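You operate a simulated robot arm through the tools that you are given. There is no shell and no other tool. Be economical: measure what you need, move in short steps, check, and stop when the job is done.

You are at the controls of a simulated robot arm. One attempt, no reset.

Task
Put things in order on the dryer top. At the end: the pink sports bottle stands where the clear cup stood; the clear cup stands where the black-lidded wax tin stood; the teal dauber is in the white small mesh basket; the black-lidded wax tin is in the red bucket; whatever was shut is shut again. Leave all else as you found it, and nothing knocked over.

Only the result counts: the job must be done as asked and must still hold three seconds after the hand-in. Knocking over, shifting, dropping, spilling or breaking anything else fails it.

Robot
A 7-joint arm with a two-finger parallel gripper, fixed in place. Base frame: the origin is at the foot of the arm, x ahead of it, y to its left, z up; the work surface is at about z = 0. Units: mm, degrees, N and s.
With the tool pointing down near the work surface it reaches from about 220 to 580 mm from the base axis. Its first joint turns from -66.0 to 66.0 degrees. Payload 2.5 kg.
The TCP is the grasp point between the finger pads, 23 mm short of the fingertips. In the tool frame z runs along the fingers and y along their closing line. Largest opening 94 mm; finger width 38, thickness 10; the body of the gripper, 54 by 96 mm, starts 39 mm behind the TCP.
Orientation is that of the tool frame in the base frame, as [roll, pitch, yaw] about the fixed x, y, z axes, in that order (R = Rz(yaw) Ry(pitch) Rx(roll)). With the fingers straight down and closing along the base's y, the tool's x points along the base's -x, its y along +y and its z along -z.

Tools
- The arm moves only by the tool servo_tool. Its argument "series" is a list of rows, each a list of 3 entries, a list of its own where there are three numbers: the turn, a rotation vector about the tool's x, y, z in degrees, then the shift along the tool's x, y, z in mm, then the gripper command, from -1 (fully open) to 1 (shut), values between in proportion. In form: [[[wx, wy, wz], [tx, ty, tz], jaw], ...]. A call has 1 to 12 rows; each row shifts and turns the commanded pose from where the row before left it, along the tool's axes as they then stand. Rows are played at 5 a second. More than 50 mm and 8.6 degrees between two rows, or a gripper value outside its range, and nothing of the call is played. A pose out of reach is approached as far as the arm can. The call stops where the force on the tool passes 40 N (or 10 N more than at its start, if that is more) or the arm is blocked; 0.2 s more then pass. The fingers move at their own pace (about 108 mm/s each) and stop on an object; they squeeze with about 35 N. The grip force told is the motor's: it shows also when the fingers shut on nothing. Time passes only in rows, and 0.2 s behind the last, so rows that do not move let the fingers close. It gives the time, the measured TCP pose, the force on the tool (base axes), the opening and the grip force at its end, in the units of the frame above (readings bear some noise), with the torque about the TCP (base axes, N m) and any sound that the robot's microphone picked up.
- Cameras (640 x 400 px; columns grow to the right, rows downward): "scene" is fixed at [106.5, -409.8, 527.4]; the picture's right is [0.89, -0.45, 0.00], its down [-0.33, -0.65, -0.69] and it looks along [0.31, 0.61, -0.72] (base axes); focal length 214 px, centre (320, 200). "wrist" rides on the gripper at [86, 16, -74] in the tool frame; the picture's right is [-0.18, 0.98, 0.00], its down [-0.58, -0.11, -0.81] and it looks along [-0.79, -0.15, 0.59] (tool axes); focal length 243 px, centre (320, 200). There is no depth. A picture from a camera that has moved, and an enlarged one, comes with that camera's place and axes in the base frame and with its lens.
- grab_frame(camera): a new picture of that camera. No time passes.
- inspect(camera, box): a new picture of the part [left, top, right, bottom] of that camera's present view, enlarged. No time passes.
- hand_in(): hands the job in; it is judged then, once.

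Work in short steps. Places have to be worked out from the pictures, the camera data and where the tool is seen: move nearer, look again, correct. Check each grasp and each placing, and mend what went wrong. You have 120 turns and 64 pictures in all, those below and enlarged ones among them. Open the gripper and draw the arm clear of the work before you hand the job in, unless the task says otherwise; then end with one line.

The tools are called by a JSON object that holds its "api" and its "payload". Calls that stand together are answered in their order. servo_tool: Moves the arm, as the interface text tells. Its arguments: {"type":"object","properties":{"series":{"type":"array","items":{"type":"array"}}},"required":["series"]} The other tools are called the same way: grab_frame (camera) takes a picture; inspect (camera, box) takes an enlarged picture of a part of a camera's view; hand_in () hands the job in.

At the start:

```text
clock: 0.0
eef_pos: [352.5, -78.8, 350.1]
tcp_rot: [-180.0, 0.0, 179.9]
ft_force: [0.5, 0.7, -0.7]
wrist_torque: [-0.02, -0.02, 0.01]
gripper_width: 94.0
grasp_force: 0.1
```

scene: 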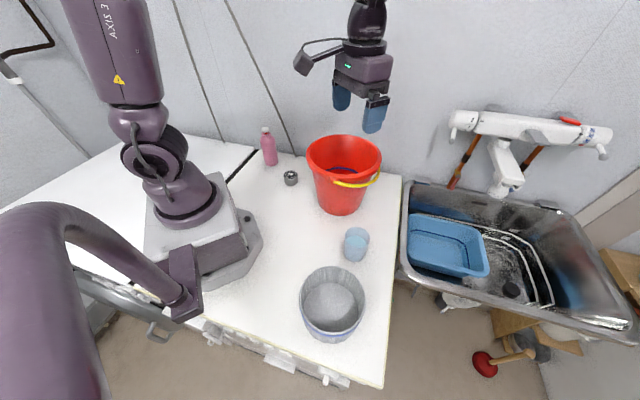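
wrist: 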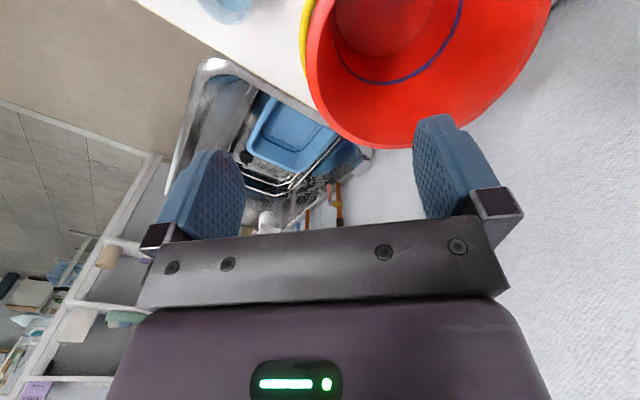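

The scene shows a pink bottle, a small tin, the red bucket, a light blue cup and a mesh basket. I enlarge these parts to identify each one.

{"api": "inspect", "payload": {"camera": "scene", "box": [240, 110, 400, 210]}}

{"api": "inspect", "payload": {"camera": "scene", "box": [270, 210, 430, 350]}}

```text
4.00 times, centred on (320, 160) of scene
camera zoom: at [106.5, -409.8, 527.4], right [0.89, -0.45, 0.0], down [-0.33, -0.65, -0.69], along [0.31, 0.61, -0.72], focal length 858 px, centre (320, 360)
```

zoom: 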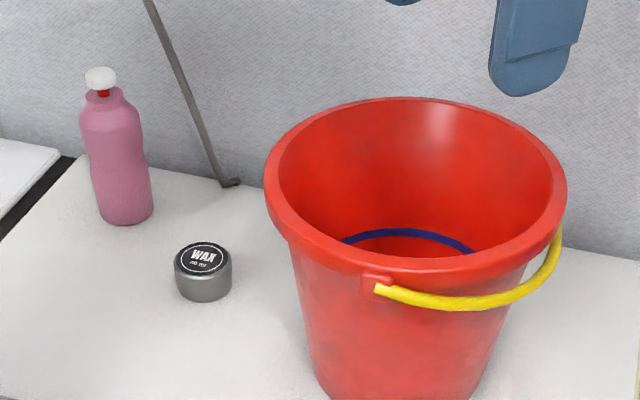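

```text
2.86 times, centred on (350, 280) of scene
camera zoom: at [106.5, -409.8, 527.4], right [0.89, -0.45, 0.0], down [-0.33, -0.65, -0.69], along [0.31, 0.61, -0.72], focal length 613 px, centre (234, -29)
```

zoom: 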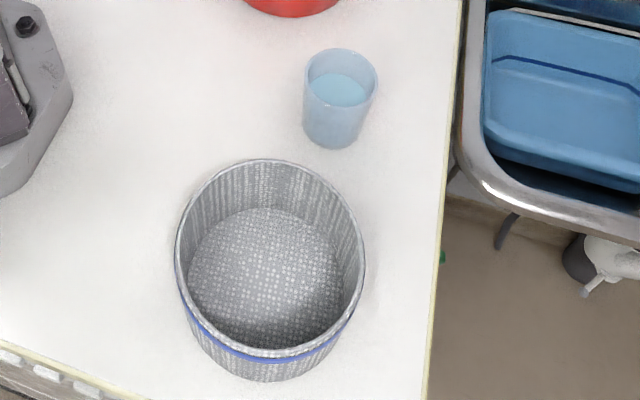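

Estimated places: cup about (322,-190), basket (192,-293), tin (282,170), bottle (250,305), bucket (391,6) about 180 tall. I can't see the teal dauber, so I move left and up to look behind and into the bucket.

{"api": "servo_tool", "payload": {"series": [[[0, 0, 0], [15, 40, -15], -1], [[0, 0, 0], [15, 40, -15], -1], [[0, 0, 0], [15, 40, -15], -1], [[0, 0, 0], [7, 19, -5], -1], [[0, 0, 0], [0, 0, 0], -1]]}}

{"api": "grab_frame", "payload": {"camera": "wrist"}}

{"api": "grab_frame", "payload": {"camera": "scene"}}

```text
clock: 1.2
eef_pos: [300.7, 62.3, 400.3]
tcp_rot: [179.9, 0.0, -180.0]
ft_force: [0.0, 1.0, 0.4]
wrist_torque: [-0.01, -0.05, -0.04]
gripper_width: 94.3
grasp_force: 0.0
```

```text
59 pictures are left
camera wrist: at [215.1, 76.7, 474.7], right [0.18, 0.98, 0.0], down [0.58, -0.11, 0.81], along [0.79, -0.15, -0.59], focal length 243 px, centre (320, 200)
```

wrist: 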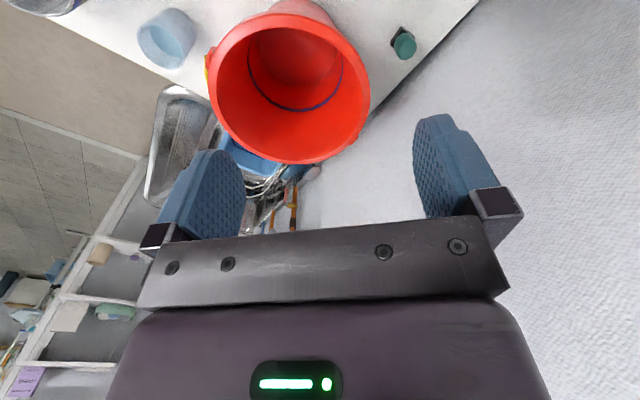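

```text
58 pictures are left
```

scene: 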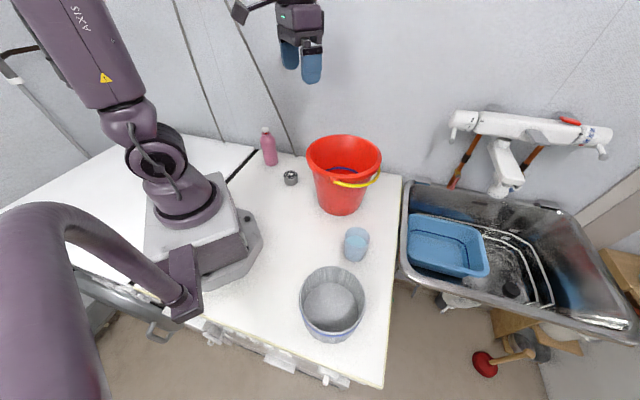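

The teal dauber stands behind the bucket, on its left-hand side. I enlarge it, and the bucket as well.

{"api": "inspect", "payload": {"camera": "wrist", "box": [360, 0, 480, 75]}}

{"api": "inspect", "payload": {"camera": "wrist", "box": [120, 0, 400, 175]}}

```text
5.33 times, centred on (420, 38) of wrist
camera zoom: at [215.1, 76.7, 474.7], right [0.18, 0.98, 0.0], down [0.58, -0.11, 0.81], along [0.79, -0.15, -0.59], focal length 1294 px, centre (-213, 1067)
```

zoom: 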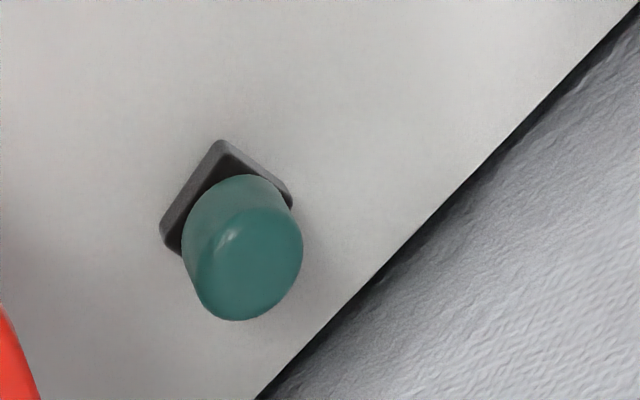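

```text
2.29 times, centred on (260, 88) of wrist
camera zoom: at [215.1, 76.7, 474.7], right [0.18, 0.98, 0.0], down [0.58, -0.11, 0.81], along [0.79, -0.15, -0.59], focal length 555 px, centre (457, 457)
```

zoom: 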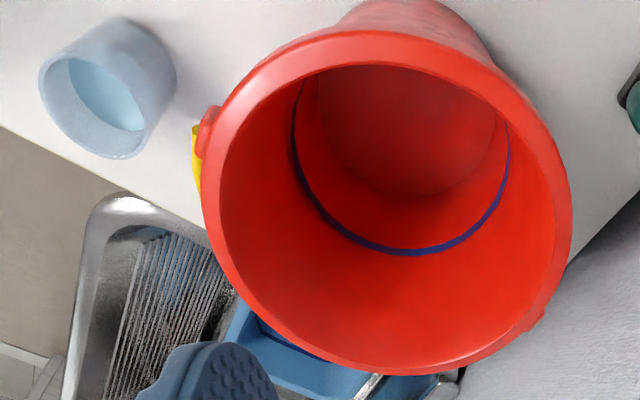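

The dauber is about 35 mm tall at (415,185), next to a wall that runs at 45° (x+y≈677), with the bucket rim on its other side. I turn the tool about 40° so the camera stays clear of the wall, narrow the jaws and move above the dauber.

{"api": "servo_tool", "payload": {"series": [[[0, 0, -8], [0, 0, 0], -0.28], [[0, 0, -8], [0, 0, 0], -0.28], [[0, 0, -8], [0, 0, 0], -0.28], [[0, 0, -8], [0, 0, 0], -0.28], [[0, 0, -8], [0, 0, 0], -0.28], [[0, 0, 0], [-35, 5, 30], -0.28], [[0, 0, 0], [-35, 5, 40], -0.28], [[0, 0, 0], [-35, 5, 40], -0.28], [[0, 0, 0], [-35, 5, 40], -0.28], [[0, 0, 0], [0, 0, 0], -0.28]]}}

{"api": "grab_frame", "payload": {"camera": "wrist"}}

{"api": "grab_frame", "payload": {"camera": "scene"}}

```text
refused: row 7 steps farther than a row can; nothing moved
```

```text
55 pictures are left
camera wrist: at [215.1, 76.7, 474.7], right [0.18, 0.98, 0.0], down [0.58, -0.11, 0.81], along [0.79, -0.15, -0.59], focal length 243 px, centre (320, 200)
```

wrist: 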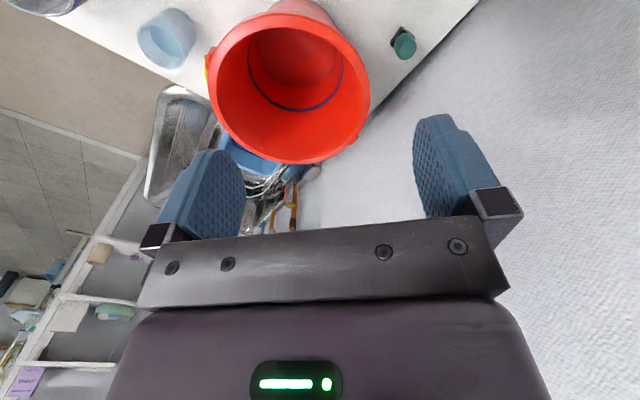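

```text
54 pictures are left
```

scene: 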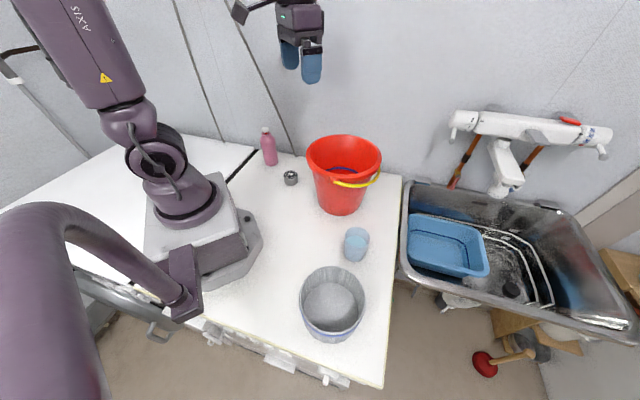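

The row steps were over 50 mm in total, so nothing moved. I play the same move in smaller steps.

{"api": "servo_tool", "payload": {"series": [[[0, 0, -8], [0, 0, 0], -0.28], [[0, 0, -8], [0, 0, 0], -0.28], [[0, 0, -8], [0, 0, 0], -0.28], [[0, 0, -8], [0, 0, 0], -0.28], [[0, 0, -8], [0, 0, 0], -0.28], [[0, 0, 0], [-33, 5, 36], -0.28], [[0, 0, 0], [-33, 5, 36], -0.28], [[0, 0, 0], [-33, 5, 36], -0.28], [[0, 0, 0], [-33, 5, 36], -0.28], [[0, 0, 0], [0, 0, 0], -0.28]]}}

{"api": "grab_frame", "payload": {"camera": "wrist"}}

```text
clock: 3.4
eef_pos: [387.5, 161.2, 257.2]
tcp_rot: [-180.0, 0.0, -140.0]
ft_force: [1.1, 0.0, 0.0]
wrist_torque: [0.01, -0.01, 0.02]
gripper_width: 60.2
grasp_force: 0.0
```

```text
53 pictures are left
camera wrist: at [312.8, 116.6, 331.4], right [-0.49, 0.87, 0.0], down [0.52, 0.29, 0.81], along [0.7, 0.4, -0.59], focal length 243 px, centre (320, 200)
```

wrist: 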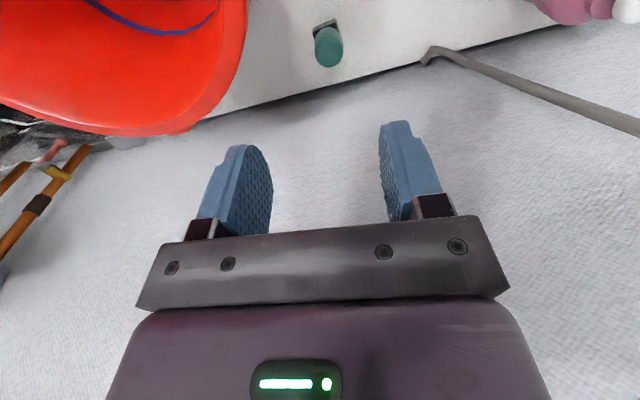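

{"api": "inspect", "payload": {"camera": "wrist", "box": [288, 10, 368, 80]}}

```text
5.71 times, centred on (328, 45) of wrist
camera zoom: at [312.8, 116.6, 331.4], right [-0.49, 0.87, 0.0], down [0.52, 0.29, 0.81], along [0.7, 0.4, -0.59], focal length 1386 px, centre (274, 1086)
```

zoom: 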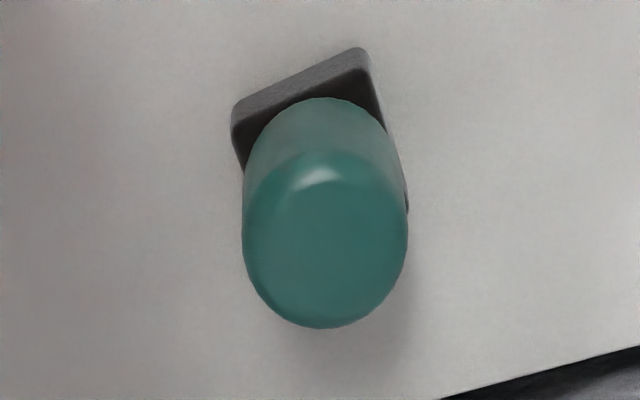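

The dauber's base is a 30 mm square centred near (413,187) and turned about 52°. Its knob is 33 mm across and its top is at about z=33. I align and go down part of the way.

{"api": "servo_tool", "payload": {"series": [[[0, 0, -7], [0, 0, 0], -0.28], [[0, 0, 0], [-36, -1, 10], -0.28], [[0, 0, 0], [0, 0, 40], -0.28], [[0, 0, 0], [0, 0, 40], -0.28], [[0, 0, 0], [0, 0, 40], -0.28], [[0, 0, 0], [0, 0, 40], -0.28], [[0, 0, 0], [0, 0, 0], -0.28]]}}

{"api": "grab_frame", "payload": {"camera": "wrist"}}

```text
clock: 5.0
eef_pos: [413.6, 187.4, 85.6]
tcp_rot: [179.9, 0.0, -133.0]
ft_force: [-0.1, 0.1, -0.5]
wrist_torque: [-0.05, -0.03, -0.04]
gripper_width: 60.1
grasp_force: 0.0
```

```text
51 pictures are left
camera wrist: at [343.8, 134.1, 160.1], right [-0.59, 0.81, 0.0], down [0.48, 0.35, 0.81], along [0.65, 0.48, -0.59], focal length 243 px, centre (320, 200)
```

wrist: 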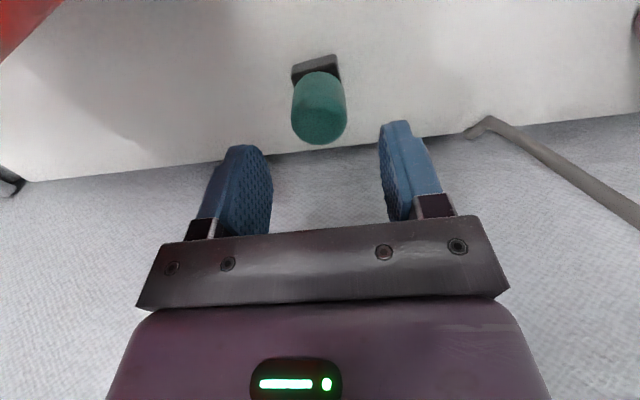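

The dauber is centred between the fingers. I go down to z≈28 and grip.

{"api": "servo_tool", "payload": {"series": [[[0, 0, 0], [0, 0, 30], -0.28], [[0, 0, 0], [0, 0, 27], -0.28], [[0, 0, 0], [0, 0, 0], 1], [[0, 0, 0], [0, 0, 0], 1], [[0, 0, 0], [0, 0, 0], 1]]}}

```text
clock: 6.2
eef_pos: [414.6, 185.5, 29.4]
tcp_rot: [180.0, 0.1, -132.9]
ft_force: [0.0, -0.1, 1.5]
wrist_torque: [0.08, -0.02, 0.05]
gripper_width: 31.1
grasp_force: 34.8
```

The dauber is gripped at 31 mm width. I lift it and then move away from the wall.

{"api": "servo_tool", "payload": {"series": [[[0, 0, 0], [0, 0, -20], 1], [[0, 0, 0], [0, 0, -45], 1], [[0, 0, 0], [0, 0, -45], 1], [[0, 0, 0], [0, 0, -45], 1], [[0, 0, 0], [0, 0, -45], 1], [[0, 0, 0], [0, 0, -45], 1], [[0, 0, 0], [0, 0, -30], 1], [[0, 0, 0], [42, -13.6, 0], 1], [[0, 0, 0], [42, -13.6, 0], 1], [[0, 0, 0], [42, -13.6, 0], 1], [[0, 0, 0], [42, -13.6, 0], 1]]}}

{"api": "servo_tool", "payload": {"series": [[[0, 0, 8], [0, 0, 0], 1], [[0, 0, 8], [0, 0, 0], 1], [[0, 0, 8], [0, 0, 0], 1], [[0, 0, 8], [0, 0, 0], 1], [[0, 0, 8], [0, 0, 0], 1], [[0, 0, 8], [0, 0, 0], 1], [[0, 0, 8], [0, 0, 0], 1], [[0, 0, 8], [0, 0, 0], 1], [[0, 0, 8], [0, 0, 0], 1], [[0, 0, 5], [0, 0, 0], 1]]}}

```text
clock: 8.6
eef_pos: [337.5, 26.5, 307.2]
tcp_rot: [180.0, 0.1, -133.0]
ft_force: [0.5, 0.0, -0.2]
wrist_torque: [0.0, 0.01, -0.01]
gripper_width: 30.9
grasp_force: 35.2
```

```text
clock: 10.8
eef_pos: [338.4, 25.8, 304.8]
tcp_rot: [-180.0, 0.1, 149.8]
ft_force: [-0.4, 1.0, -0.6]
wrist_torque: [0.0, -0.01, 0.0]
gripper_width: 30.9
grasp_force: 35.1
```

The tool now has yaw θ≈-30°. Next I travel to above the basket.

{"api": "servo_tool", "payload": {"series": [[[0, 0, 0], [-4.1, -43.6, 0], 1], [[0, 0, 0], [-4.1, -43.6, 0], 1], [[0, 0, 0], [-4.1, -43.6, 0], 1], [[0, 0, 0], [-4.1, -43.6, 0], 1], [[0, 0, 0], [-4.1, -43.6, 0], 1], [[0, 0, 0], [-4.1, -43.6, 0], 1], [[0, 0, 0], [-4.1, -43.6, 0], 1], [[0, 0, 0], [-4.1, -43.6, 0], 1], [[0, 0, 0], [0, 0, 0], 1]]}}

{"api": "grab_frame", "payload": {"camera": "wrist"}}

{"api": "grab_frame", "payload": {"camera": "scene"}}

```text
clock: 12.8
eef_pos: [191.8, -291.3, 304.9]
tcp_rot: [179.9, 0.1, 150.0]
ft_force: [-0.3, -0.3, -0.6]
wrist_torque: [0.04, -0.02, 0.0]
gripper_width: 31.2
grasp_force: 35.0
```

```text
50 pictures are left
camera wrist: at [127.1, -235.3, 379.5], right [0.65, 0.76, 0.0], down [0.45, -0.39, 0.81], along [0.61, -0.52, -0.59], focal length 243 px, centre (320, 200)
```

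wrist: 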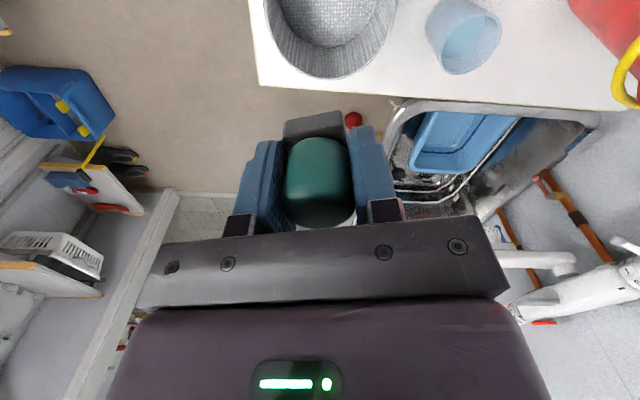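

```text
49 pictures are left
```

scene: 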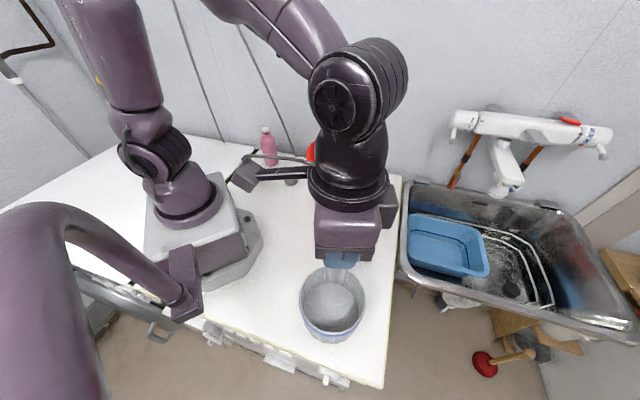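

The basket is cut off at the top of the picture. I back the tool off 80 mm to see all of it.

{"api": "servo_tool", "payload": {"series": [[[0, 0, 0], [40, 0, 0], 1], [[0, 0, 0], [40, 0, 0], 1], [[0, 0, 0], [0, 0, 0], 1]]}}

{"api": "inspect", "payload": {"camera": "wrist", "box": [200, 0, 520, 200]}}

```text
clock: 13.6
eef_pos: [123.0, -253.1, 304.7]
tcp_rot: [180.0, -0.1, 150.0]
ft_force: [-0.5, 0.2, 0.0]
wrist_torque: [0.04, 0.0, -0.01]
gripper_width: 30.9
grasp_force: 35.4
```

```text
2.00 times, centred on (360, 100) of wrist
camera zoom: at [57.5, -195.3, 378.9], right [0.65, 0.76, 0.0], down [0.45, -0.39, 0.81], along [0.61, -0.53, -0.59], focal length 485 px, centre (240, 400)
```

zoom: 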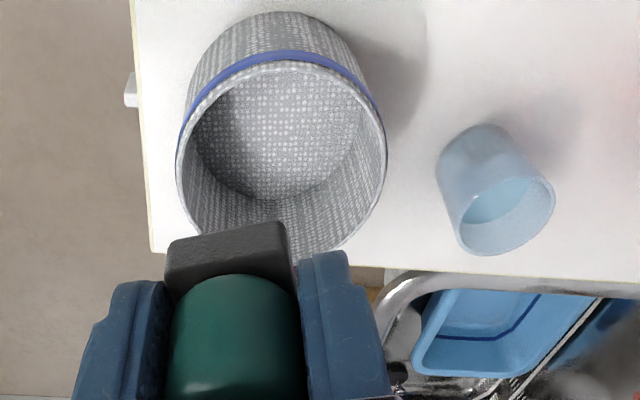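

The two views together put the rim at z≈60 and the basket centre near (200,-281), with a diameter of about 140 mm. I move over the centre and lower the dauber to just above the basket floor.

{"api": "servo_tool", "payload": {"series": [[[0, 0, 0], [-40, 7, 0], 1], [[0, 0, 0], [-40.7, 7.3, 0], 1], [[0, 0, 0], [0, 0, 45], 1], [[0, 0, 0], [0, 0, 45], 1], [[0, 0, 0], [0, 0, 45], 1], [[0, 0, 0], [0, 0, 45], 1], [[0, 0, 0], [0, 0, 0], 1]]}}

{"api": "grab_frame", "payload": {"camera": "scene"}}

{"api": "grab_frame", "payload": {"camera": "wrist"}}

```text
clock: 15.2
eef_pos: [200.8, -281.5, 123.0]
tcp_rot: [180.0, -0.1, 150.0]
ft_force: [0.4, -0.8, -0.2]
wrist_torque: [-0.03, 0.01, 0.03]
gripper_width: 30.8
grasp_force: 34.8
```

```text
47 pictures are left
```

scene: 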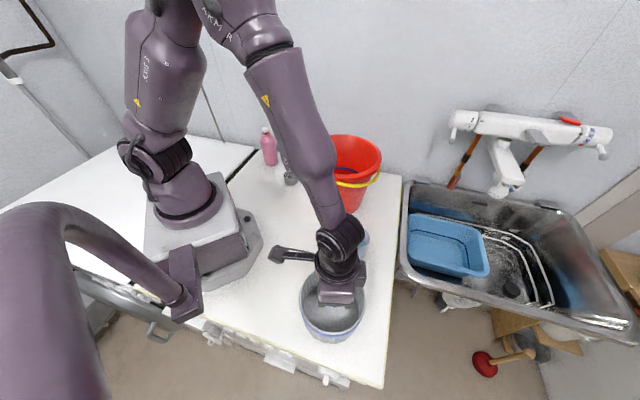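

```text
46 pictures are left
camera wrist: at [135.2, -223.9, 198.1], right [0.65, 0.76, 0.0], down [0.45, -0.39, 0.81], along [0.61, -0.53, -0.59], focal length 243 px, centre (320, 200)
```

wrist: 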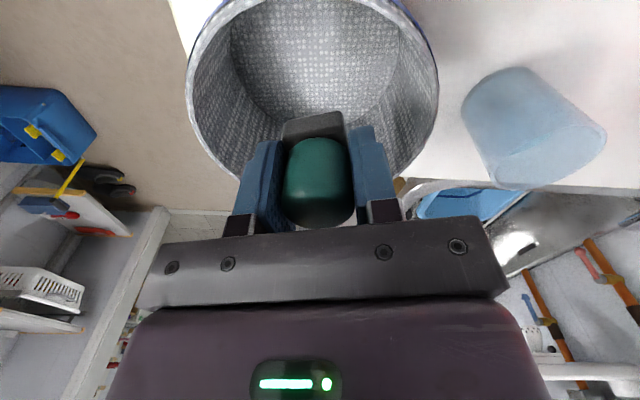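

The basket floor is centred under the dauber. I lower it to about z=40 and watch the force.

{"api": "servo_tool", "payload": {"series": [[[0, 0, 0], [0, 0, 30], 1], [[0, 0, 0], [0, 0, 30], 1], [[0, 0, 0], [0, 0, 15], 1], [[0, 0, 0], [0, 0, 8], 1], [[0, 0, 0], [0, 0, 0], 1]]}}

{"api": "inspect", "payload": {"camera": "scene", "box": [270, 220, 430, 350]}}

```text
clock: 16.1
eef_pos: [203.9, -280.3, 50.1]
tcp_rot: [179.9, 0.3, 150.5]
ft_force: [-2.7, 3.9, 19.4]
wrist_torque: [0.38, -0.98, 0.29]
gripper_width: 31.0
grasp_force: 35.3
stopped in row 4: the force on the tool passed its limit at 55 N (the readings are from after the stop); the commanded pose is now the measured one
```

```text
3.08 times, centred on (350, 285) of scene
camera zoom: at [106.5, -409.8, 527.5], right [0.89, -0.45, 0.0], down [-0.33, -0.65, -0.69], along [0.31, 0.61, -0.72], focal length 660 px, centre (228, -62)
```

zoom: 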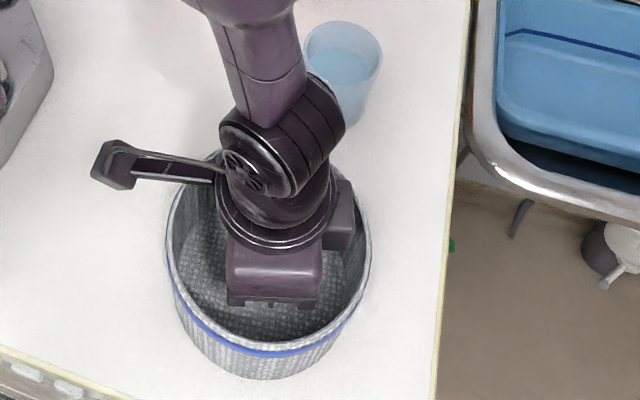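

The torque suggests that a body corner touched the rim on the +x side, so the rim is higher (~85) and the basket lies a bit farther toward -x. The basket hasn't moved. I lift, shift about 11 mm and lower again.

{"api": "servo_tool", "payload": {"series": [[[0, 0, 0], [0, 0, -12], 1], [[0, 0, 0], [6.7, -8.5, 0], 1], [[0, 0, 0], [0, 0, 0], 1]]}}

{"api": "grab_frame", "payload": {"camera": "wrist"}}

```text
clock: 16.9
eef_pos: [192.2, -284.1, 60.9]
tcp_rot: [179.9, 0.3, 150.2]
ft_force: [0.4, -0.2, -0.2]
wrist_torque: [0.01, -0.01, -0.02]
gripper_width: 30.9
grasp_force: 34.7
```

```text
44 pictures are left
camera wrist: at [126.3, -228.1, 135.4], right [0.65, 0.76, 0.0], down [0.45, -0.38, 0.81], along [0.62, -0.52, -0.59], focal length 243 px, centre (320, 200)
```

wrist: 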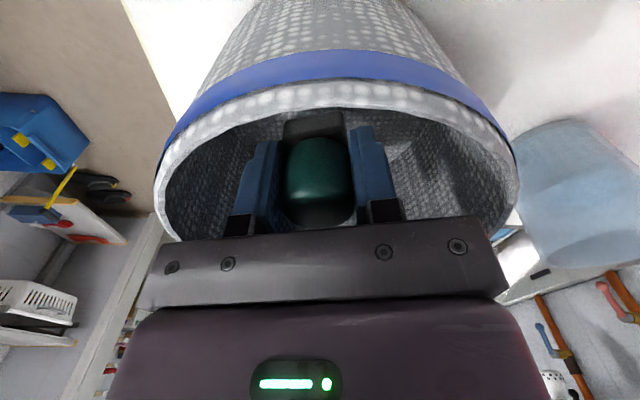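

The fingers are inside the basket and roughly centred. I lower in small steps.

{"api": "servo_tool", "payload": {"series": [[[0, 0, 0], [0, 3, 8], 1], [[0, 0, 0], [0, 0, 6], 1], [[0, 0, 0], [0, 0, 6], 1], [[0, 0, 0], [0, 0, 0], 1]]}}

```text
clock: 17.9
eef_pos: [195.6, -280.8, 40.6]
tcp_rot: [179.9, 0.3, 150.3]
ft_force: [-0.2, 0.6, -0.3]
wrist_torque: [0.0, 0.0, 0.02]
gripper_width: 31.0
grasp_force: 35.1
```

There is no contact at z=40.6. I lower a little more, release to about 55 mm, and draw up.

{"api": "servo_tool", "payload": {"series": [[[0, 0, 0], [0, 0, 4], 1], [[0, 0, 0], [0, 0, 2], 1], [[0, 0, 0], [0, 0, 0], 0.1], [[0, 0, 0], [0, 0, 0], -0.15], [[0, 0, 0], [0, 0, -40], -0.15], [[0, 0, 0], [0, 0, -45], -0.15], [[0, 0, 0], [0, 0, -45], -0.15], [[0, 0, 0], [0, 0, -45], -0.15], [[0, 0, 0], [0, 0, 0], -0.15]]}}

{"api": "grab_frame", "payload": {"camera": "wrist"}}

```text
clock: 19.9
eef_pos: [192.0, -280.8, 211.6]
tcp_rot: [180.0, 0.3, 150.2]
ft_force: [0.4, -1.1, 0.7]
wrist_torque: [-0.04, 0.05, 0.0]
gripper_width: 53.9
grasp_force: 0.1
```

```text
43 pictures are left
camera wrist: at [126.3, -224.9, 285.5], right [0.65, 0.76, 0.0], down [0.45, -0.38, 0.81], along [0.62, -0.52, -0.59], focal length 243 px, centre (320, 200)
```

wrist: 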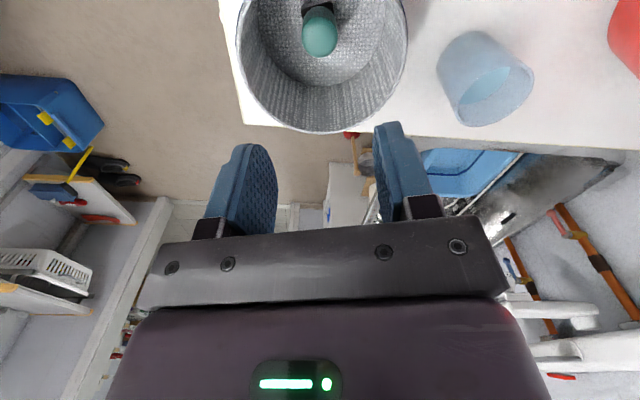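

The dauber stands in the basket. While I'm here I measure the cup.

{"api": "inspect", "payload": {"camera": "wrist", "box": [400, 10, 580, 150]}}

```text
2.86 times, centred on (490, 80) of wrist
camera zoom: at [126.3, -224.9, 285.5], right [0.65, 0.76, 0.0], down [0.45, -0.38, 0.81], along [0.62, -0.52, -0.59], focal length 693 px, centre (-166, 543)
```

zoom: 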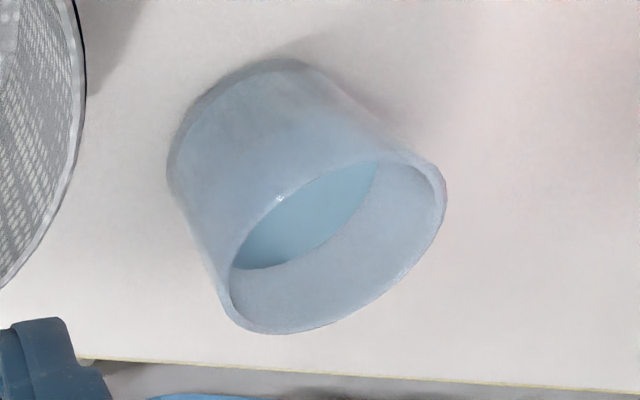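

The cup holds liquid, so it has to stay level. The tin goes first: I rise, square the tool up and travel to above it.

{"api": "servo_tool", "payload": {"series": [[[0, 0, -7.5], [0, 0, -45], -0.5], [[0, 0, -7.5], [0, 0, -45], -0.5], [[0, 0, -7.5], [0, 0, 0], -0.5], [[0, 0, -7.5], [0, 0, 0], -0.5]]}}

{"api": "servo_tool", "payload": {"series": [[[0, 0, 0], [-9, 45, 0], -0.5], [[0, 0, 0], [-9, 45, 0], -0.5], [[0, 0, 0], [-9, 45, 0], -0.5], [[0, 0, 0], [-9, 45, 0], -0.5], [[0, 0, 0], [-9, 45, 0], -0.5], [[0, 0, 0], [-9, 45, 0], -0.5], [[0, 0, 0], [-9, 45, 0], -0.5], [[0, 0, 0], [-9, 45, 0], -0.5], [[0, 0, 0], [-4, 45, 0], -0.5], [[0, 0, 0], [0, 46, 0], -0.5], [[0, 0, 0], [0, 0, 0], -0.5]]}}

{"api": "grab_frame", "payload": {"camera": "wrist"}}

```text
clock: 20.9
eef_pos: [193.3, -280.1, 299.6]
tcp_rot: [180.0, 0.3, -179.4]
ft_force: [-0.6, 0.1, 0.7]
wrist_torque: [0.0, 0.02, 0.02]
gripper_width: 70.4
grasp_force: 0.0
```

```text
clock: 23.3
eef_pos: [268.6, 169.9, 300.7]
tcp_rot: [180.0, 0.4, -179.7]
ft_force: [0.3, 0.2, -0.1]
wrist_torque: [0.03, -0.04, 0.01]
gripper_width: 70.5
grasp_force: 0.1
```

```text
41 pictures are left
camera wrist: at [181.4, 185.6, 375.0], right [0.18, 0.98, 0.0], down [0.58, -0.11, 0.81], along [0.8, -0.14, -0.59], focal length 243 px, centre (320, 200)
```

wrist: 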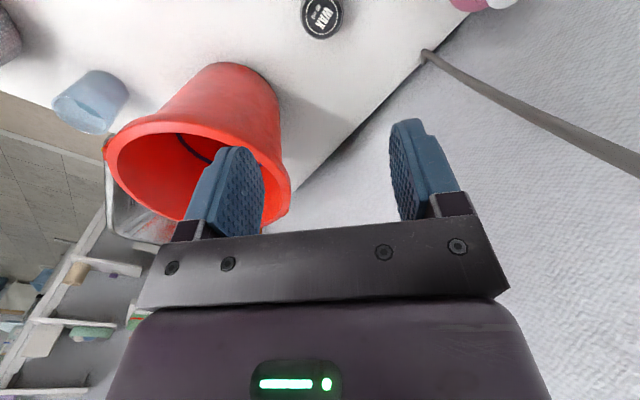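

{"api": "inspect", "payload": {"camera": "wrist", "box": [280, 0, 360, 50]}}

```text
8.00 times, centred on (320, 25) of wrist
camera zoom: at [181.4, 185.6, 375.0], right [0.18, 0.98, 0.0], down [0.58, -0.11, 0.81], along [0.8, -0.14, -0.59], focal length 1941 px, centre (320, 1600)
```

zoom: 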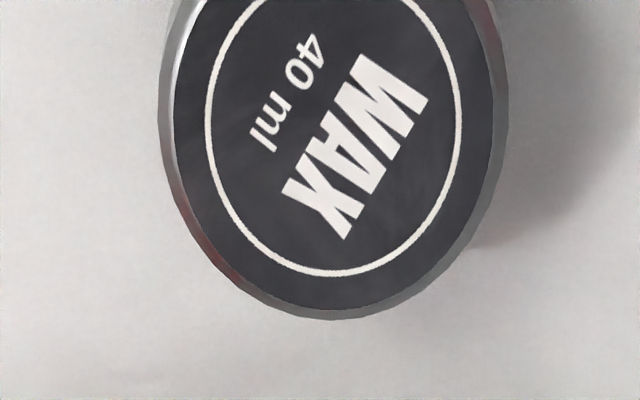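

The tin's top centre is near (281,172) and it is about 50 mm across. I move over it and go down part of the way to check.

{"api": "servo_tool", "payload": {"series": [[[0, 0, 0], [-13, 2, 0], -0.7], [[0, 0, 0], [0, 0, 45], -0.7], [[0, 0, 0], [0, 0, 45], -0.7], [[0, 0, 0], [0, 0, 45], -0.7], [[0, 0, 0], [0, 0, 45], -0.7], [[0, 0, 0], [0, 0, 0], -0.7]]}}

{"api": "grab_frame", "payload": {"camera": "wrist"}}

```text
clock: 24.7
eef_pos: [279.4, 172.1, 120.6]
tcp_rot: [179.9, 0.3, -179.7]
ft_force: [0.2, 0.3, -0.3]
wrist_torque: [0.01, -0.03, 0.03]
gripper_width: 79.6
grasp_force: 0.1
```

```text
39 pictures are left
camera wrist: at [194.8, 187.0, 193.4], right [0.18, 0.98, 0.0], down [0.58, -0.11, 0.81], along [0.8, -0.14, -0.59], focal length 243 px, centre (320, 200)
```

wrist: 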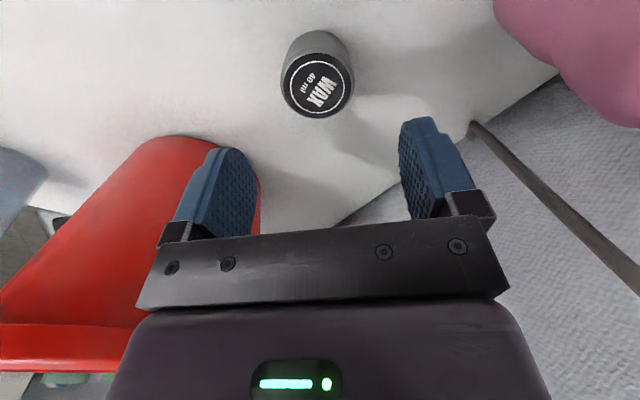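

The estimate holds at about (279,171). I go down to z≈27 and grip the tin.

{"api": "servo_tool", "payload": {"series": [[[0, 0, 0], [0, -0.5, 45], -0.7], [[0, 0, 0], [0, 0, 40], -0.7], [[0, 0, 0], [0, 0, 8], -0.7], [[0, 0, 0], [0, 0, 0], -0.7]]}}

{"api": "grab_frame", "payload": {"camera": "wrist"}}

```text
clock: 25.7
eef_pos: [281.9, 171.9, 27.6]
tcp_rot: [-179.9, 0.2, -179.7]
ft_force: [0.1, 1.0, 0.7]
wrist_torque: [-0.02, 0.0, -0.02]
gripper_width: 80.0
grasp_force: 0.0
```

```text
38 pictures are left
camera wrist: at [195.5, 187.2, 101.0], right [0.18, 0.98, 0.0], down [0.58, -0.11, 0.81], along [0.8, -0.14, -0.59], focal length 243 px, centre (320, 200)
```

wrist: 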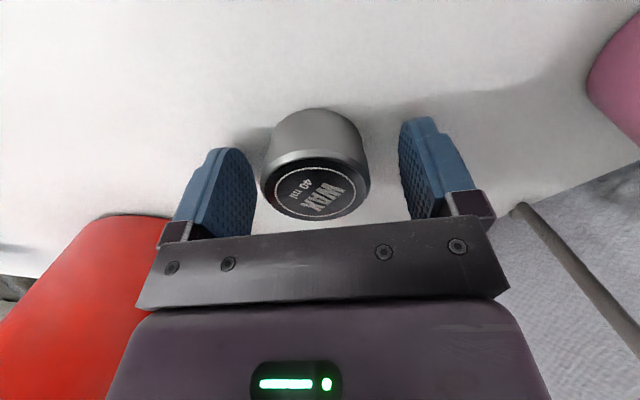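

The tin is between the fingers, so I close on it and lift.

{"api": "servo_tool", "payload": {"series": [[[0, 0, 0], [0, 0, 0], 1], [[0, 0, 0], [0, 0, 0], 1], [[0, 0, 0], [0, 0, 0], 1], [[0, 0, 0], [0, 0, -20], 1]]}}

{"api": "servo_tool", "payload": {"series": [[[0, 0, 0], [0, 0, -45], 1], [[0, 0, 0], [0, 0, -45], 1], [[0, 0, 0], [0, 0, -45], 1], [[0, 0, 0], [0, 0, -45], 1], [[0, 0, 0], [0, 0, -45], 1], [[0, 0, 0], [0, 0, -45], 1], [[0, 0, 0], [0, 0, 0], 1]]}}

{"api": "grab_frame", "payload": {"camera": "wrist"}}

```text
clock: 26.7
eef_pos: [281.4, 171.9, 48.6]
tcp_rot: [-179.9, 0.3, -179.7]
ft_force: [0.0, -0.6, 0.3]
wrist_torque: [0.01, -0.02, 0.01]
gripper_width: 50.5
grasp_force: 35.0
```

```text
clock: 28.3
eef_pos: [279.5, 172.0, 318.5]
tcp_rot: [180.0, 0.2, -179.8]
ft_force: [0.5, 0.3, -1.5]
wrist_torque: [-0.03, 0.02, 0.0]
gripper_width: 50.3
grasp_force: 34.5
```

```text
37 pictures are left
camera wrist: at [193.7, 187.3, 392.0], right [0.18, 0.98, 0.0], down [0.58, -0.11, 0.81], along [0.8, -0.14, -0.59], focal length 243 px, centre (320, 200)
```

wrist: 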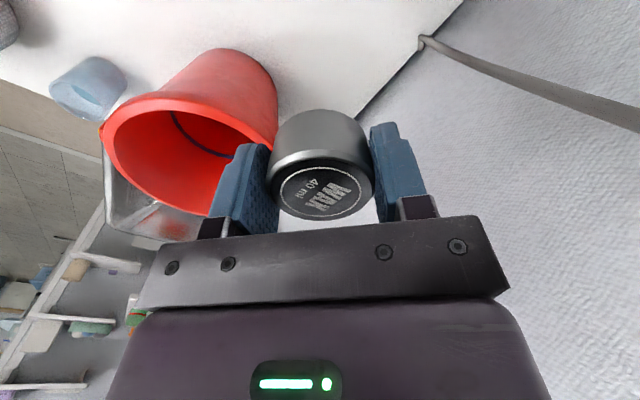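

The tin is held. I move toward the bucket, staying high, to measure its rim.

{"api": "servo_tool", "payload": {"series": [[[0, 0, 0], [-12.5, -41, 0], 1], [[0, 0, 0], [-12.5, -41, 0], 1], [[0, 0, 0], [-12.5, -41, 0], 1], [[0, 0, 0], [-12.5, -41, 0], 1], [[0, 0, 0], [0, 0, 0], 1]]}}

{"api": "grab_frame", "payload": {"camera": "wrist"}}

```text
clock: 29.5
eef_pos: [330.3, 8.2, 317.4]
tcp_rot: [179.9, 0.3, -179.6]
ft_force: [1.4, 0.2, -0.8]
wrist_torque: [-0.04, -0.01, -0.04]
gripper_width: 50.7
grasp_force: 35.3
```

```text
36 pictures are left
camera wrist: at [244.7, 23.1, 391.6], right [0.18, 0.98, 0.0], down [0.58, -0.11, 0.81], along [0.8, -0.14, -0.59], focal length 243 px, centre (320, 200)
```

wrist: 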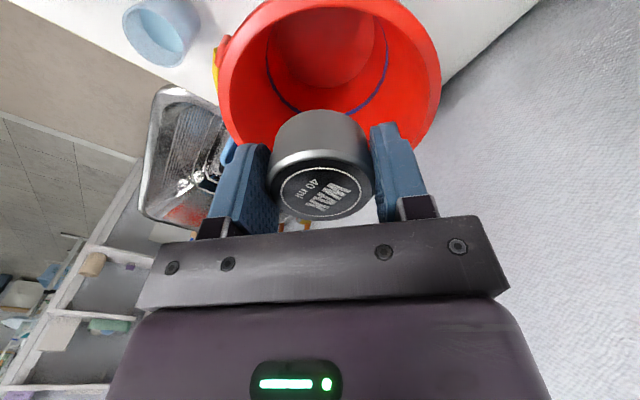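

The bucket centre is about (385,9) with an inner radius of about 95. I offset the tool to x≈410 so the camera also fits inside the rim, then start down.

{"api": "servo_tool", "payload": {"series": [[[0, 0, 0], [-40, 1, 0], 1], [[0, 0, 0], [-40, 0, 0], 1], [[0, 0, 0], [0, 0, 40], 1], [[0, 0, 0], [0, 0, 40], 1], [[0, 0, 0], [0, 0, 37], 1], [[0, 0, 0], [0, 0, 0], 1]]}}

{"api": "grab_frame", "payload": {"camera": "wrist"}}

{"api": "inspect", "payload": {"camera": "scene", "box": [220, 60, 440, 240]}}

```text
clock: 30.9
eef_pos: [410.5, 9.5, 200.9]
tcp_rot: [-180.0, 0.3, -179.7]
ft_force: [-0.4, 0.2, -1.2]
wrist_torque: [0.01, 0.02, 0.01]
gripper_width: 50.6
grasp_force: 35.4
```

```text
35 pictures are left
camera wrist: at [324.6, 24.7, 274.8], right [0.18, 0.98, 0.0], down [0.58, -0.11, 0.81], along [0.8, -0.14, -0.59], focal length 243 px, centre (320, 200)
```

wrist: 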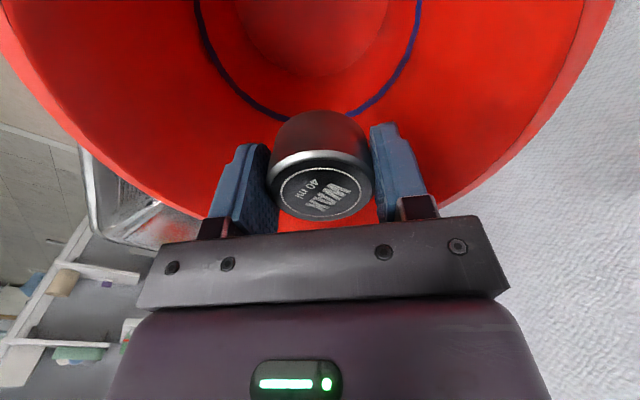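

```text
2.22 times, centred on (330, 150) of scene
camera zoom: at [106.5, -409.8, 527.4], right [0.89, -0.45, 0.0], down [-0.33, -0.65, -0.69], along [0.31, 0.61, -0.72], focal length 477 px, centre (298, 311)
```

zoom: 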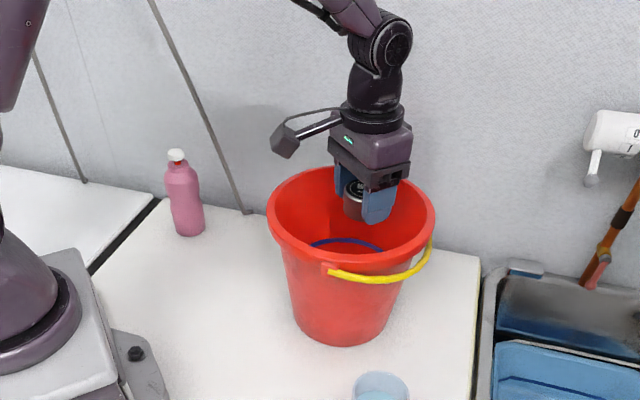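

The bucket floor is centred near (392,7) with a radius of about 67. I shift 5 mm farther in x and go down stepwise, watching the force.

{"api": "servo_tool", "payload": {"series": [[[0, 0, 0], [-5, -1, 30], 1], [[0, 0, 0], [0, 0, 30], 1], [[0, 0, 0], [0, 0, 30], 1], [[0, 0, 0], [0, 0, 15], 1], [[0, 0, 0], [0, 0, 10], 1], [[0, 0, 0], [0, 0, 0], 1]]}}

{"api": "grab_frame", "payload": {"camera": "wrist"}}

{"api": "inspect", "payload": {"camera": "scene", "box": [220, 60, 440, 240]}}

```text
clock: 32.1
eef_pos: [416.2, 7.5, 89.3]
tcp_rot: [-179.9, 0.3, -179.7]
ft_force: [-3.3, -0.5, 3.1]
wrist_torque: [0.05, -0.07, -0.01]
gripper_width: 50.5
grasp_force: 34.3
stopped in row 6: the force on the tool passed its limit at 45 N (the readings are from after the stop); the commanded pose is now the measured one
```

```text
33 pictures are left
camera wrist: at [331.1, 23.0, 163.5], right [0.18, 0.98, 0.0], down [0.58, -0.11, 0.81], along [0.8, -0.14, -0.59], focal length 243 px, centre (320, 200)
```

wrist: 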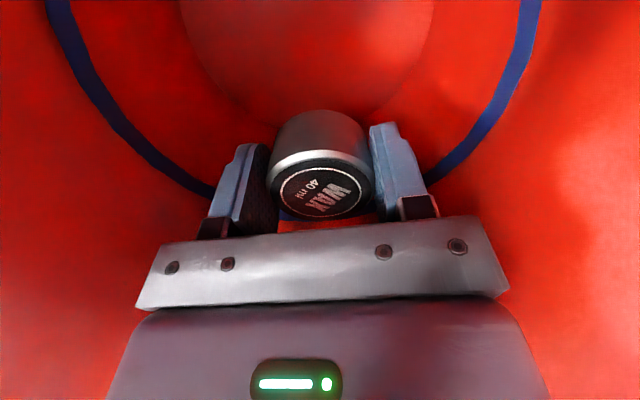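

```text
2.22 times, centred on (330, 150) of scene
camera zoom: at [106.5, -409.8, 527.4], right [0.89, -0.45, 0.0], down [-0.33, -0.65, -0.69], along [0.31, 0.61, -0.72], focal length 477 px, centre (298, 311)
```

zoom: 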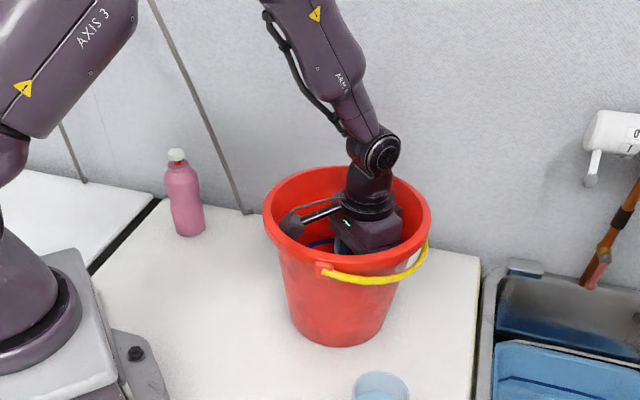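

There was contact at z≈89, and the bucket rim looks slightly displaced. I back up and check whether it tilted or slid.

{"api": "servo_tool", "payload": {"series": [[[0, 0, 0], [0, 0, -15], 1], [[0, 0, 0], [0, 0, -15], 1], [[0, 0, 0], [0, 0, 0], 1]]}}

{"api": "inspect", "payload": {"camera": "scene", "box": [220, 60, 440, 240]}}

```text
clock: 33.0
eef_pos: [417.0, 8.1, 119.2]
tcp_rot: [-179.9, 0.3, -179.7]
ft_force: [0.2, 0.6, -2.8]
wrist_torque: [-0.02, -0.03, -0.02]
gripper_width: 50.2
grasp_force: 35.1
```

```text
2.22 times, centred on (330, 150) of scene
camera zoom: at [106.5, -409.8, 527.4], right [0.89, -0.45, 0.0], down [-0.33, -0.65, -0.69], along [0.31, 0.61, -0.72], focal length 477 px, centre (298, 311)
```

zoom: 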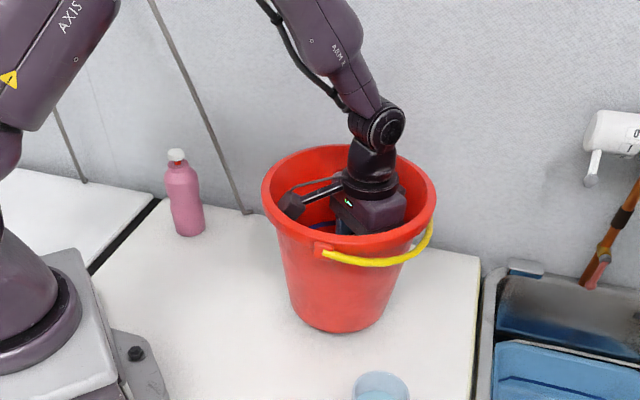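

The bucket is wedged on the tool and came up with it (its weight reads about 2.8 N). I lower it gently back onto the surface.

{"api": "servo_tool", "payload": {"series": [[[0, 0, 0], [0, 0, 10], 1], [[0, 0, 0], [0, 0, 10], 1], [[0, 0, 0], [0, 0, 5], 1], [[0, 0, 0], [0, 0, 3], 1]]}}

{"api": "inspect", "payload": {"camera": "scene", "box": [220, 60, 440, 240]}}

```text
clock: 34.0
eef_pos: [416.9, 7.4, 91.8]
tcp_rot: [179.9, 0.3, -179.5]
ft_force: [0.8, 1.1, 1.8]
wrist_torque: [-0.08, 0.19, -0.01]
gripper_width: 50.6
grasp_force: 34.8
```

```text
2.22 times, centred on (330, 150) of scene
camera zoom: at [106.5, -409.8, 527.4], right [0.89, -0.45, 0.0], down [-0.33, -0.65, -0.69], along [0.31, 0.61, -0.72], focal length 477 px, centre (298, 311)
```

zoom: 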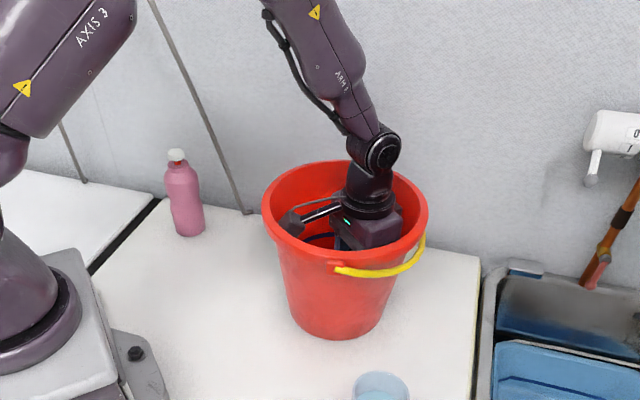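

The bucket may still be hanging a little. I lower in 2 mm steps to see when the force rises.

{"api": "servo_tool", "payload": {"series": [[[0, 0, 0], [0, 0, 2], 1], [[0, 0, 0], [0, 0, 0], 1]]}}

{"api": "servo_tool", "payload": {"series": [[[0, 0, 0], [0, 0, 2], 1], [[0, 0, 0], [0, 0, 0], 1]]}}

```text
clock: 34.5
eef_pos: [416.1, 7.6, 89.8]
tcp_rot: [-180.0, 0.4, -179.8]
ft_force: [1.0, 2.8, 6.9]
wrist_torque: [-0.22, 0.5, -0.14]
gripper_width: 50.3
grasp_force: 34.8
```

```text
clock: 35.1
eef_pos: [417.7, 8.3, 87.1]
tcp_rot: [-179.9, 0.4, -179.6]
ft_force: [0.6, 5.1, 13.7]
wrist_torque: [-0.31, 0.99, -0.26]
gripper_width: 50.3
grasp_force: 34.8
```

The torque places the contact on the camera side. I zoom in to see what is wedged before freeing it.

{"api": "inspect", "payload": {"camera": "scene", "box": [300, 120, 400, 190]}}

```text
5.71 times, centred on (350, 155) of scene
camera zoom: at [106.5, -409.8, 527.4], right [0.89, -0.45, 0.0], down [-0.33, -0.65, -0.69], along [0.31, 0.61, -0.72], focal length 1226 px, centre (149, 457)
```

zoom: 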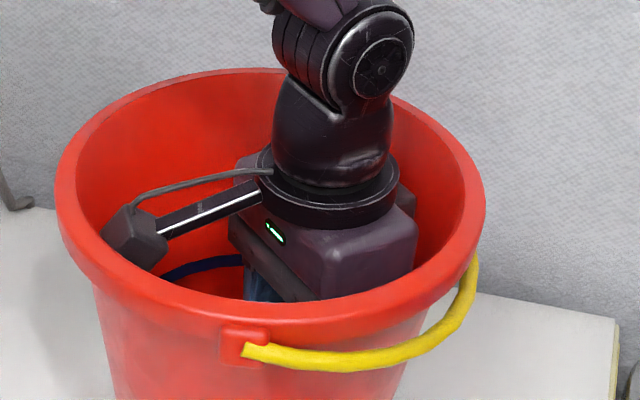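

The camera box is jammed against the near wall and the gripper body against the far side. The tin hangs only about 55 mm above the bucket floor. I ease off the press and release the tin here, which also adds weight to the bucket, and then free the tool.

{"api": "servo_tool", "payload": {"series": [[[0, 0, 0], [0, 0, -3], 1], [[0, 0, 0], [0, 0, 0], 0.2], [[0, 0, 0], [0, 0, 0], -0.25], [[0, 0, 0], [0, 0, 0], -0.25]]}}

{"api": "grab_frame", "payload": {"camera": "wrist"}}

```text
clock: 36.1
eef_pos: [415.8, 6.4, 90.4]
tcp_rot: [-179.9, 0.2, -179.7]
ft_force: [0.2, -0.9, 0.4]
wrist_torque: [0.04, -0.01, -0.01]
gripper_width: 58.6
grasp_force: 0.0
```

```text
28 pictures are left
camera wrist: at [331.5, 22.9, 164.2], right [0.18, 0.98, 0.0], down [0.58, -0.1, 0.81], along [0.8, -0.14, -0.59], focal length 243 px, centre (320, 200)
```

wrist: 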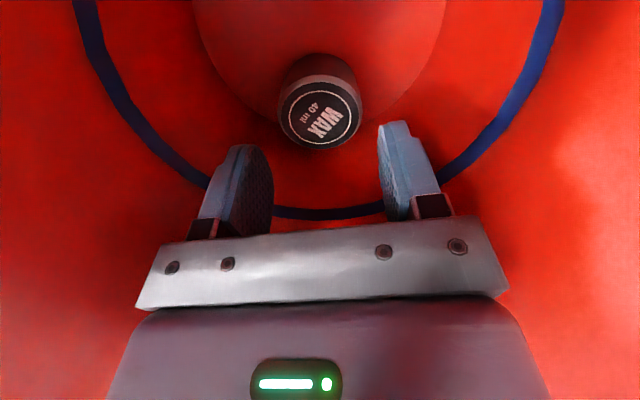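

The tin landed upright in the bucket and the forces are near zero. I try a small lift to see if the bucket still hangs on the tool.

{"api": "servo_tool", "payload": {"series": [[[0, 0, 0], [0, 0, -3], -0.25], [[0, 0, 0], [0, 0, 0], -0.25]]}}

{"api": "servo_tool", "payload": {"series": [[[0, 0, 0], [0, 0, -3], -0.25], [[0, 0, 0], [0, 0, 0], -0.25]]}}

```text
clock: 36.8
eef_pos: [416.8, 7.7, 94.7]
tcp_rot: [-179.9, 0.4, -179.7]
ft_force: [-0.2, 0.1, -0.7]
wrist_torque: [0.01, -0.02, 0.01]
gripper_width: 58.7
grasp_force: 0.1
```

```text
clock: 37.4
eef_pos: [416.6, 7.0, 97.0]
tcp_rot: [-179.9, 0.4, -179.7]
ft_force: [0.5, -1.0, 0.3]
wrist_torque: [0.03, -0.01, 0.0]
gripper_width: 58.5
grasp_force: 0.1
```

The force stays near zero, so the tool seems free. I check from the scene camera.

{"api": "inspect", "payload": {"camera": "scene", "box": [240, 110, 400, 210]}}

```text
4.00 times, centred on (320, 160) of scene
camera zoom: at [106.5, -409.8, 527.4], right [0.89, -0.45, 0.0], down [-0.33, -0.65, -0.69], along [0.31, 0.61, -0.72], focal length 858 px, centre (320, 360)
```

zoom: 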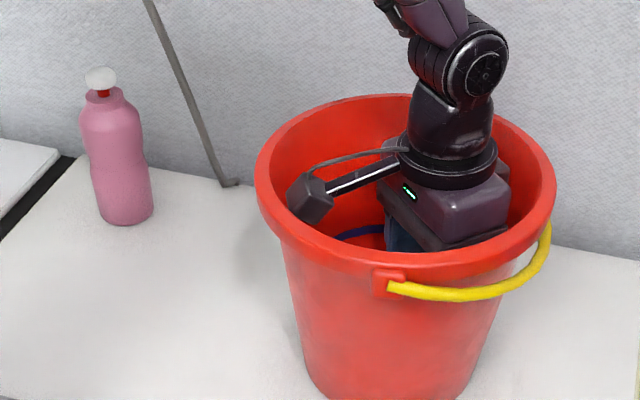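

The bucket stands on the surface and has only slid about 7 mm. I draw the tool straight up, gently at first.

{"api": "servo_tool", "payload": {"series": [[[0, 0, 0], [0, 0, -8], -0.25], [[0, 0, 0], [0, 0, -10], -0.25], [[0, 0, 0], [0, 0, -15], -0.25], [[0, 0, 0], [0, 0, -20], -0.25], [[0, 0, 0], [0, 0, -30], -0.25], [[0, 0, 0], [0, 0, -40], -0.25], [[0, 0, 0], [0, 0, -40], -0.25], [[0, 0, 0], [0, 0, -40], -0.25], [[0, 0, 0], [20, 0, -20], -0.25], [[0, 0, 0], [45, 0, 0], -0.25], [[0, 0, 0], [45, 0, 0], -0.25], [[0, 0, 0], [0, 0, 0], -0.25]]}}

{"api": "inspect", "payload": {"camera": "scene", "box": [240, 110, 400, 210]}}

{"api": "grab_frame", "payload": {"camera": "wrist"}}

```text
clock: 40.0
eef_pos: [304.9, 8.4, 317.5]
tcp_rot: [-179.9, 0.3, -179.6]
ft_force: [-0.1, 0.5, -0.4]
wrist_torque: [-0.01, -0.03, -0.05]
gripper_width: 58.8
grasp_force: 0.0
```

```text
4.00 times, centred on (320, 160) of scene
camera zoom: at [106.5, -409.8, 527.4], right [0.89, -0.45, 0.0], down [-0.33, -0.65, -0.69], along [0.31, 0.61, -0.72], focal length 858 px, centre (320, 360)
```

zoom: 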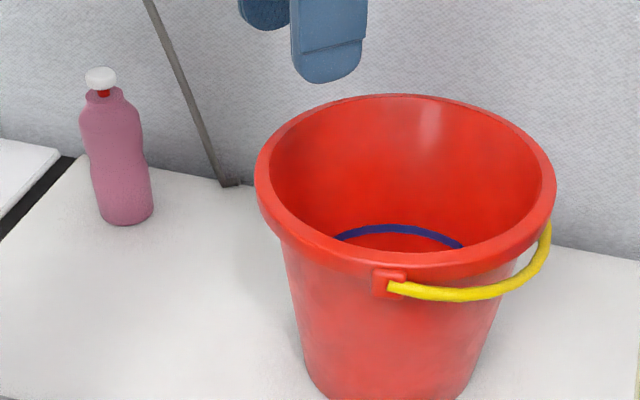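

```text
25 pictures are left
camera wrist: at [218.9, 22.5, 392.1], right [0.18, 0.98, 0.0], down [0.58, -0.1, 0.81], along [0.8, -0.14, -0.59], focal length 243 px, centre (320, 200)
```

wrist: 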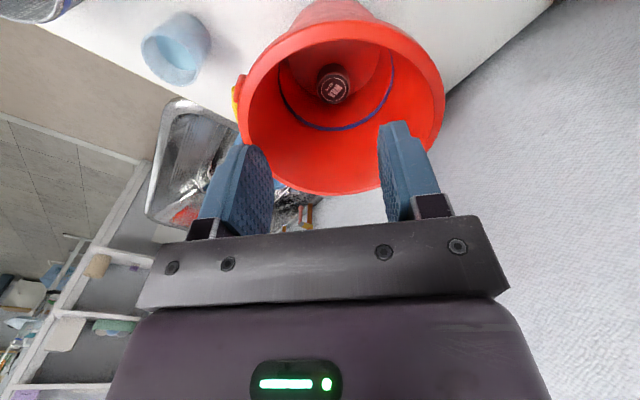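

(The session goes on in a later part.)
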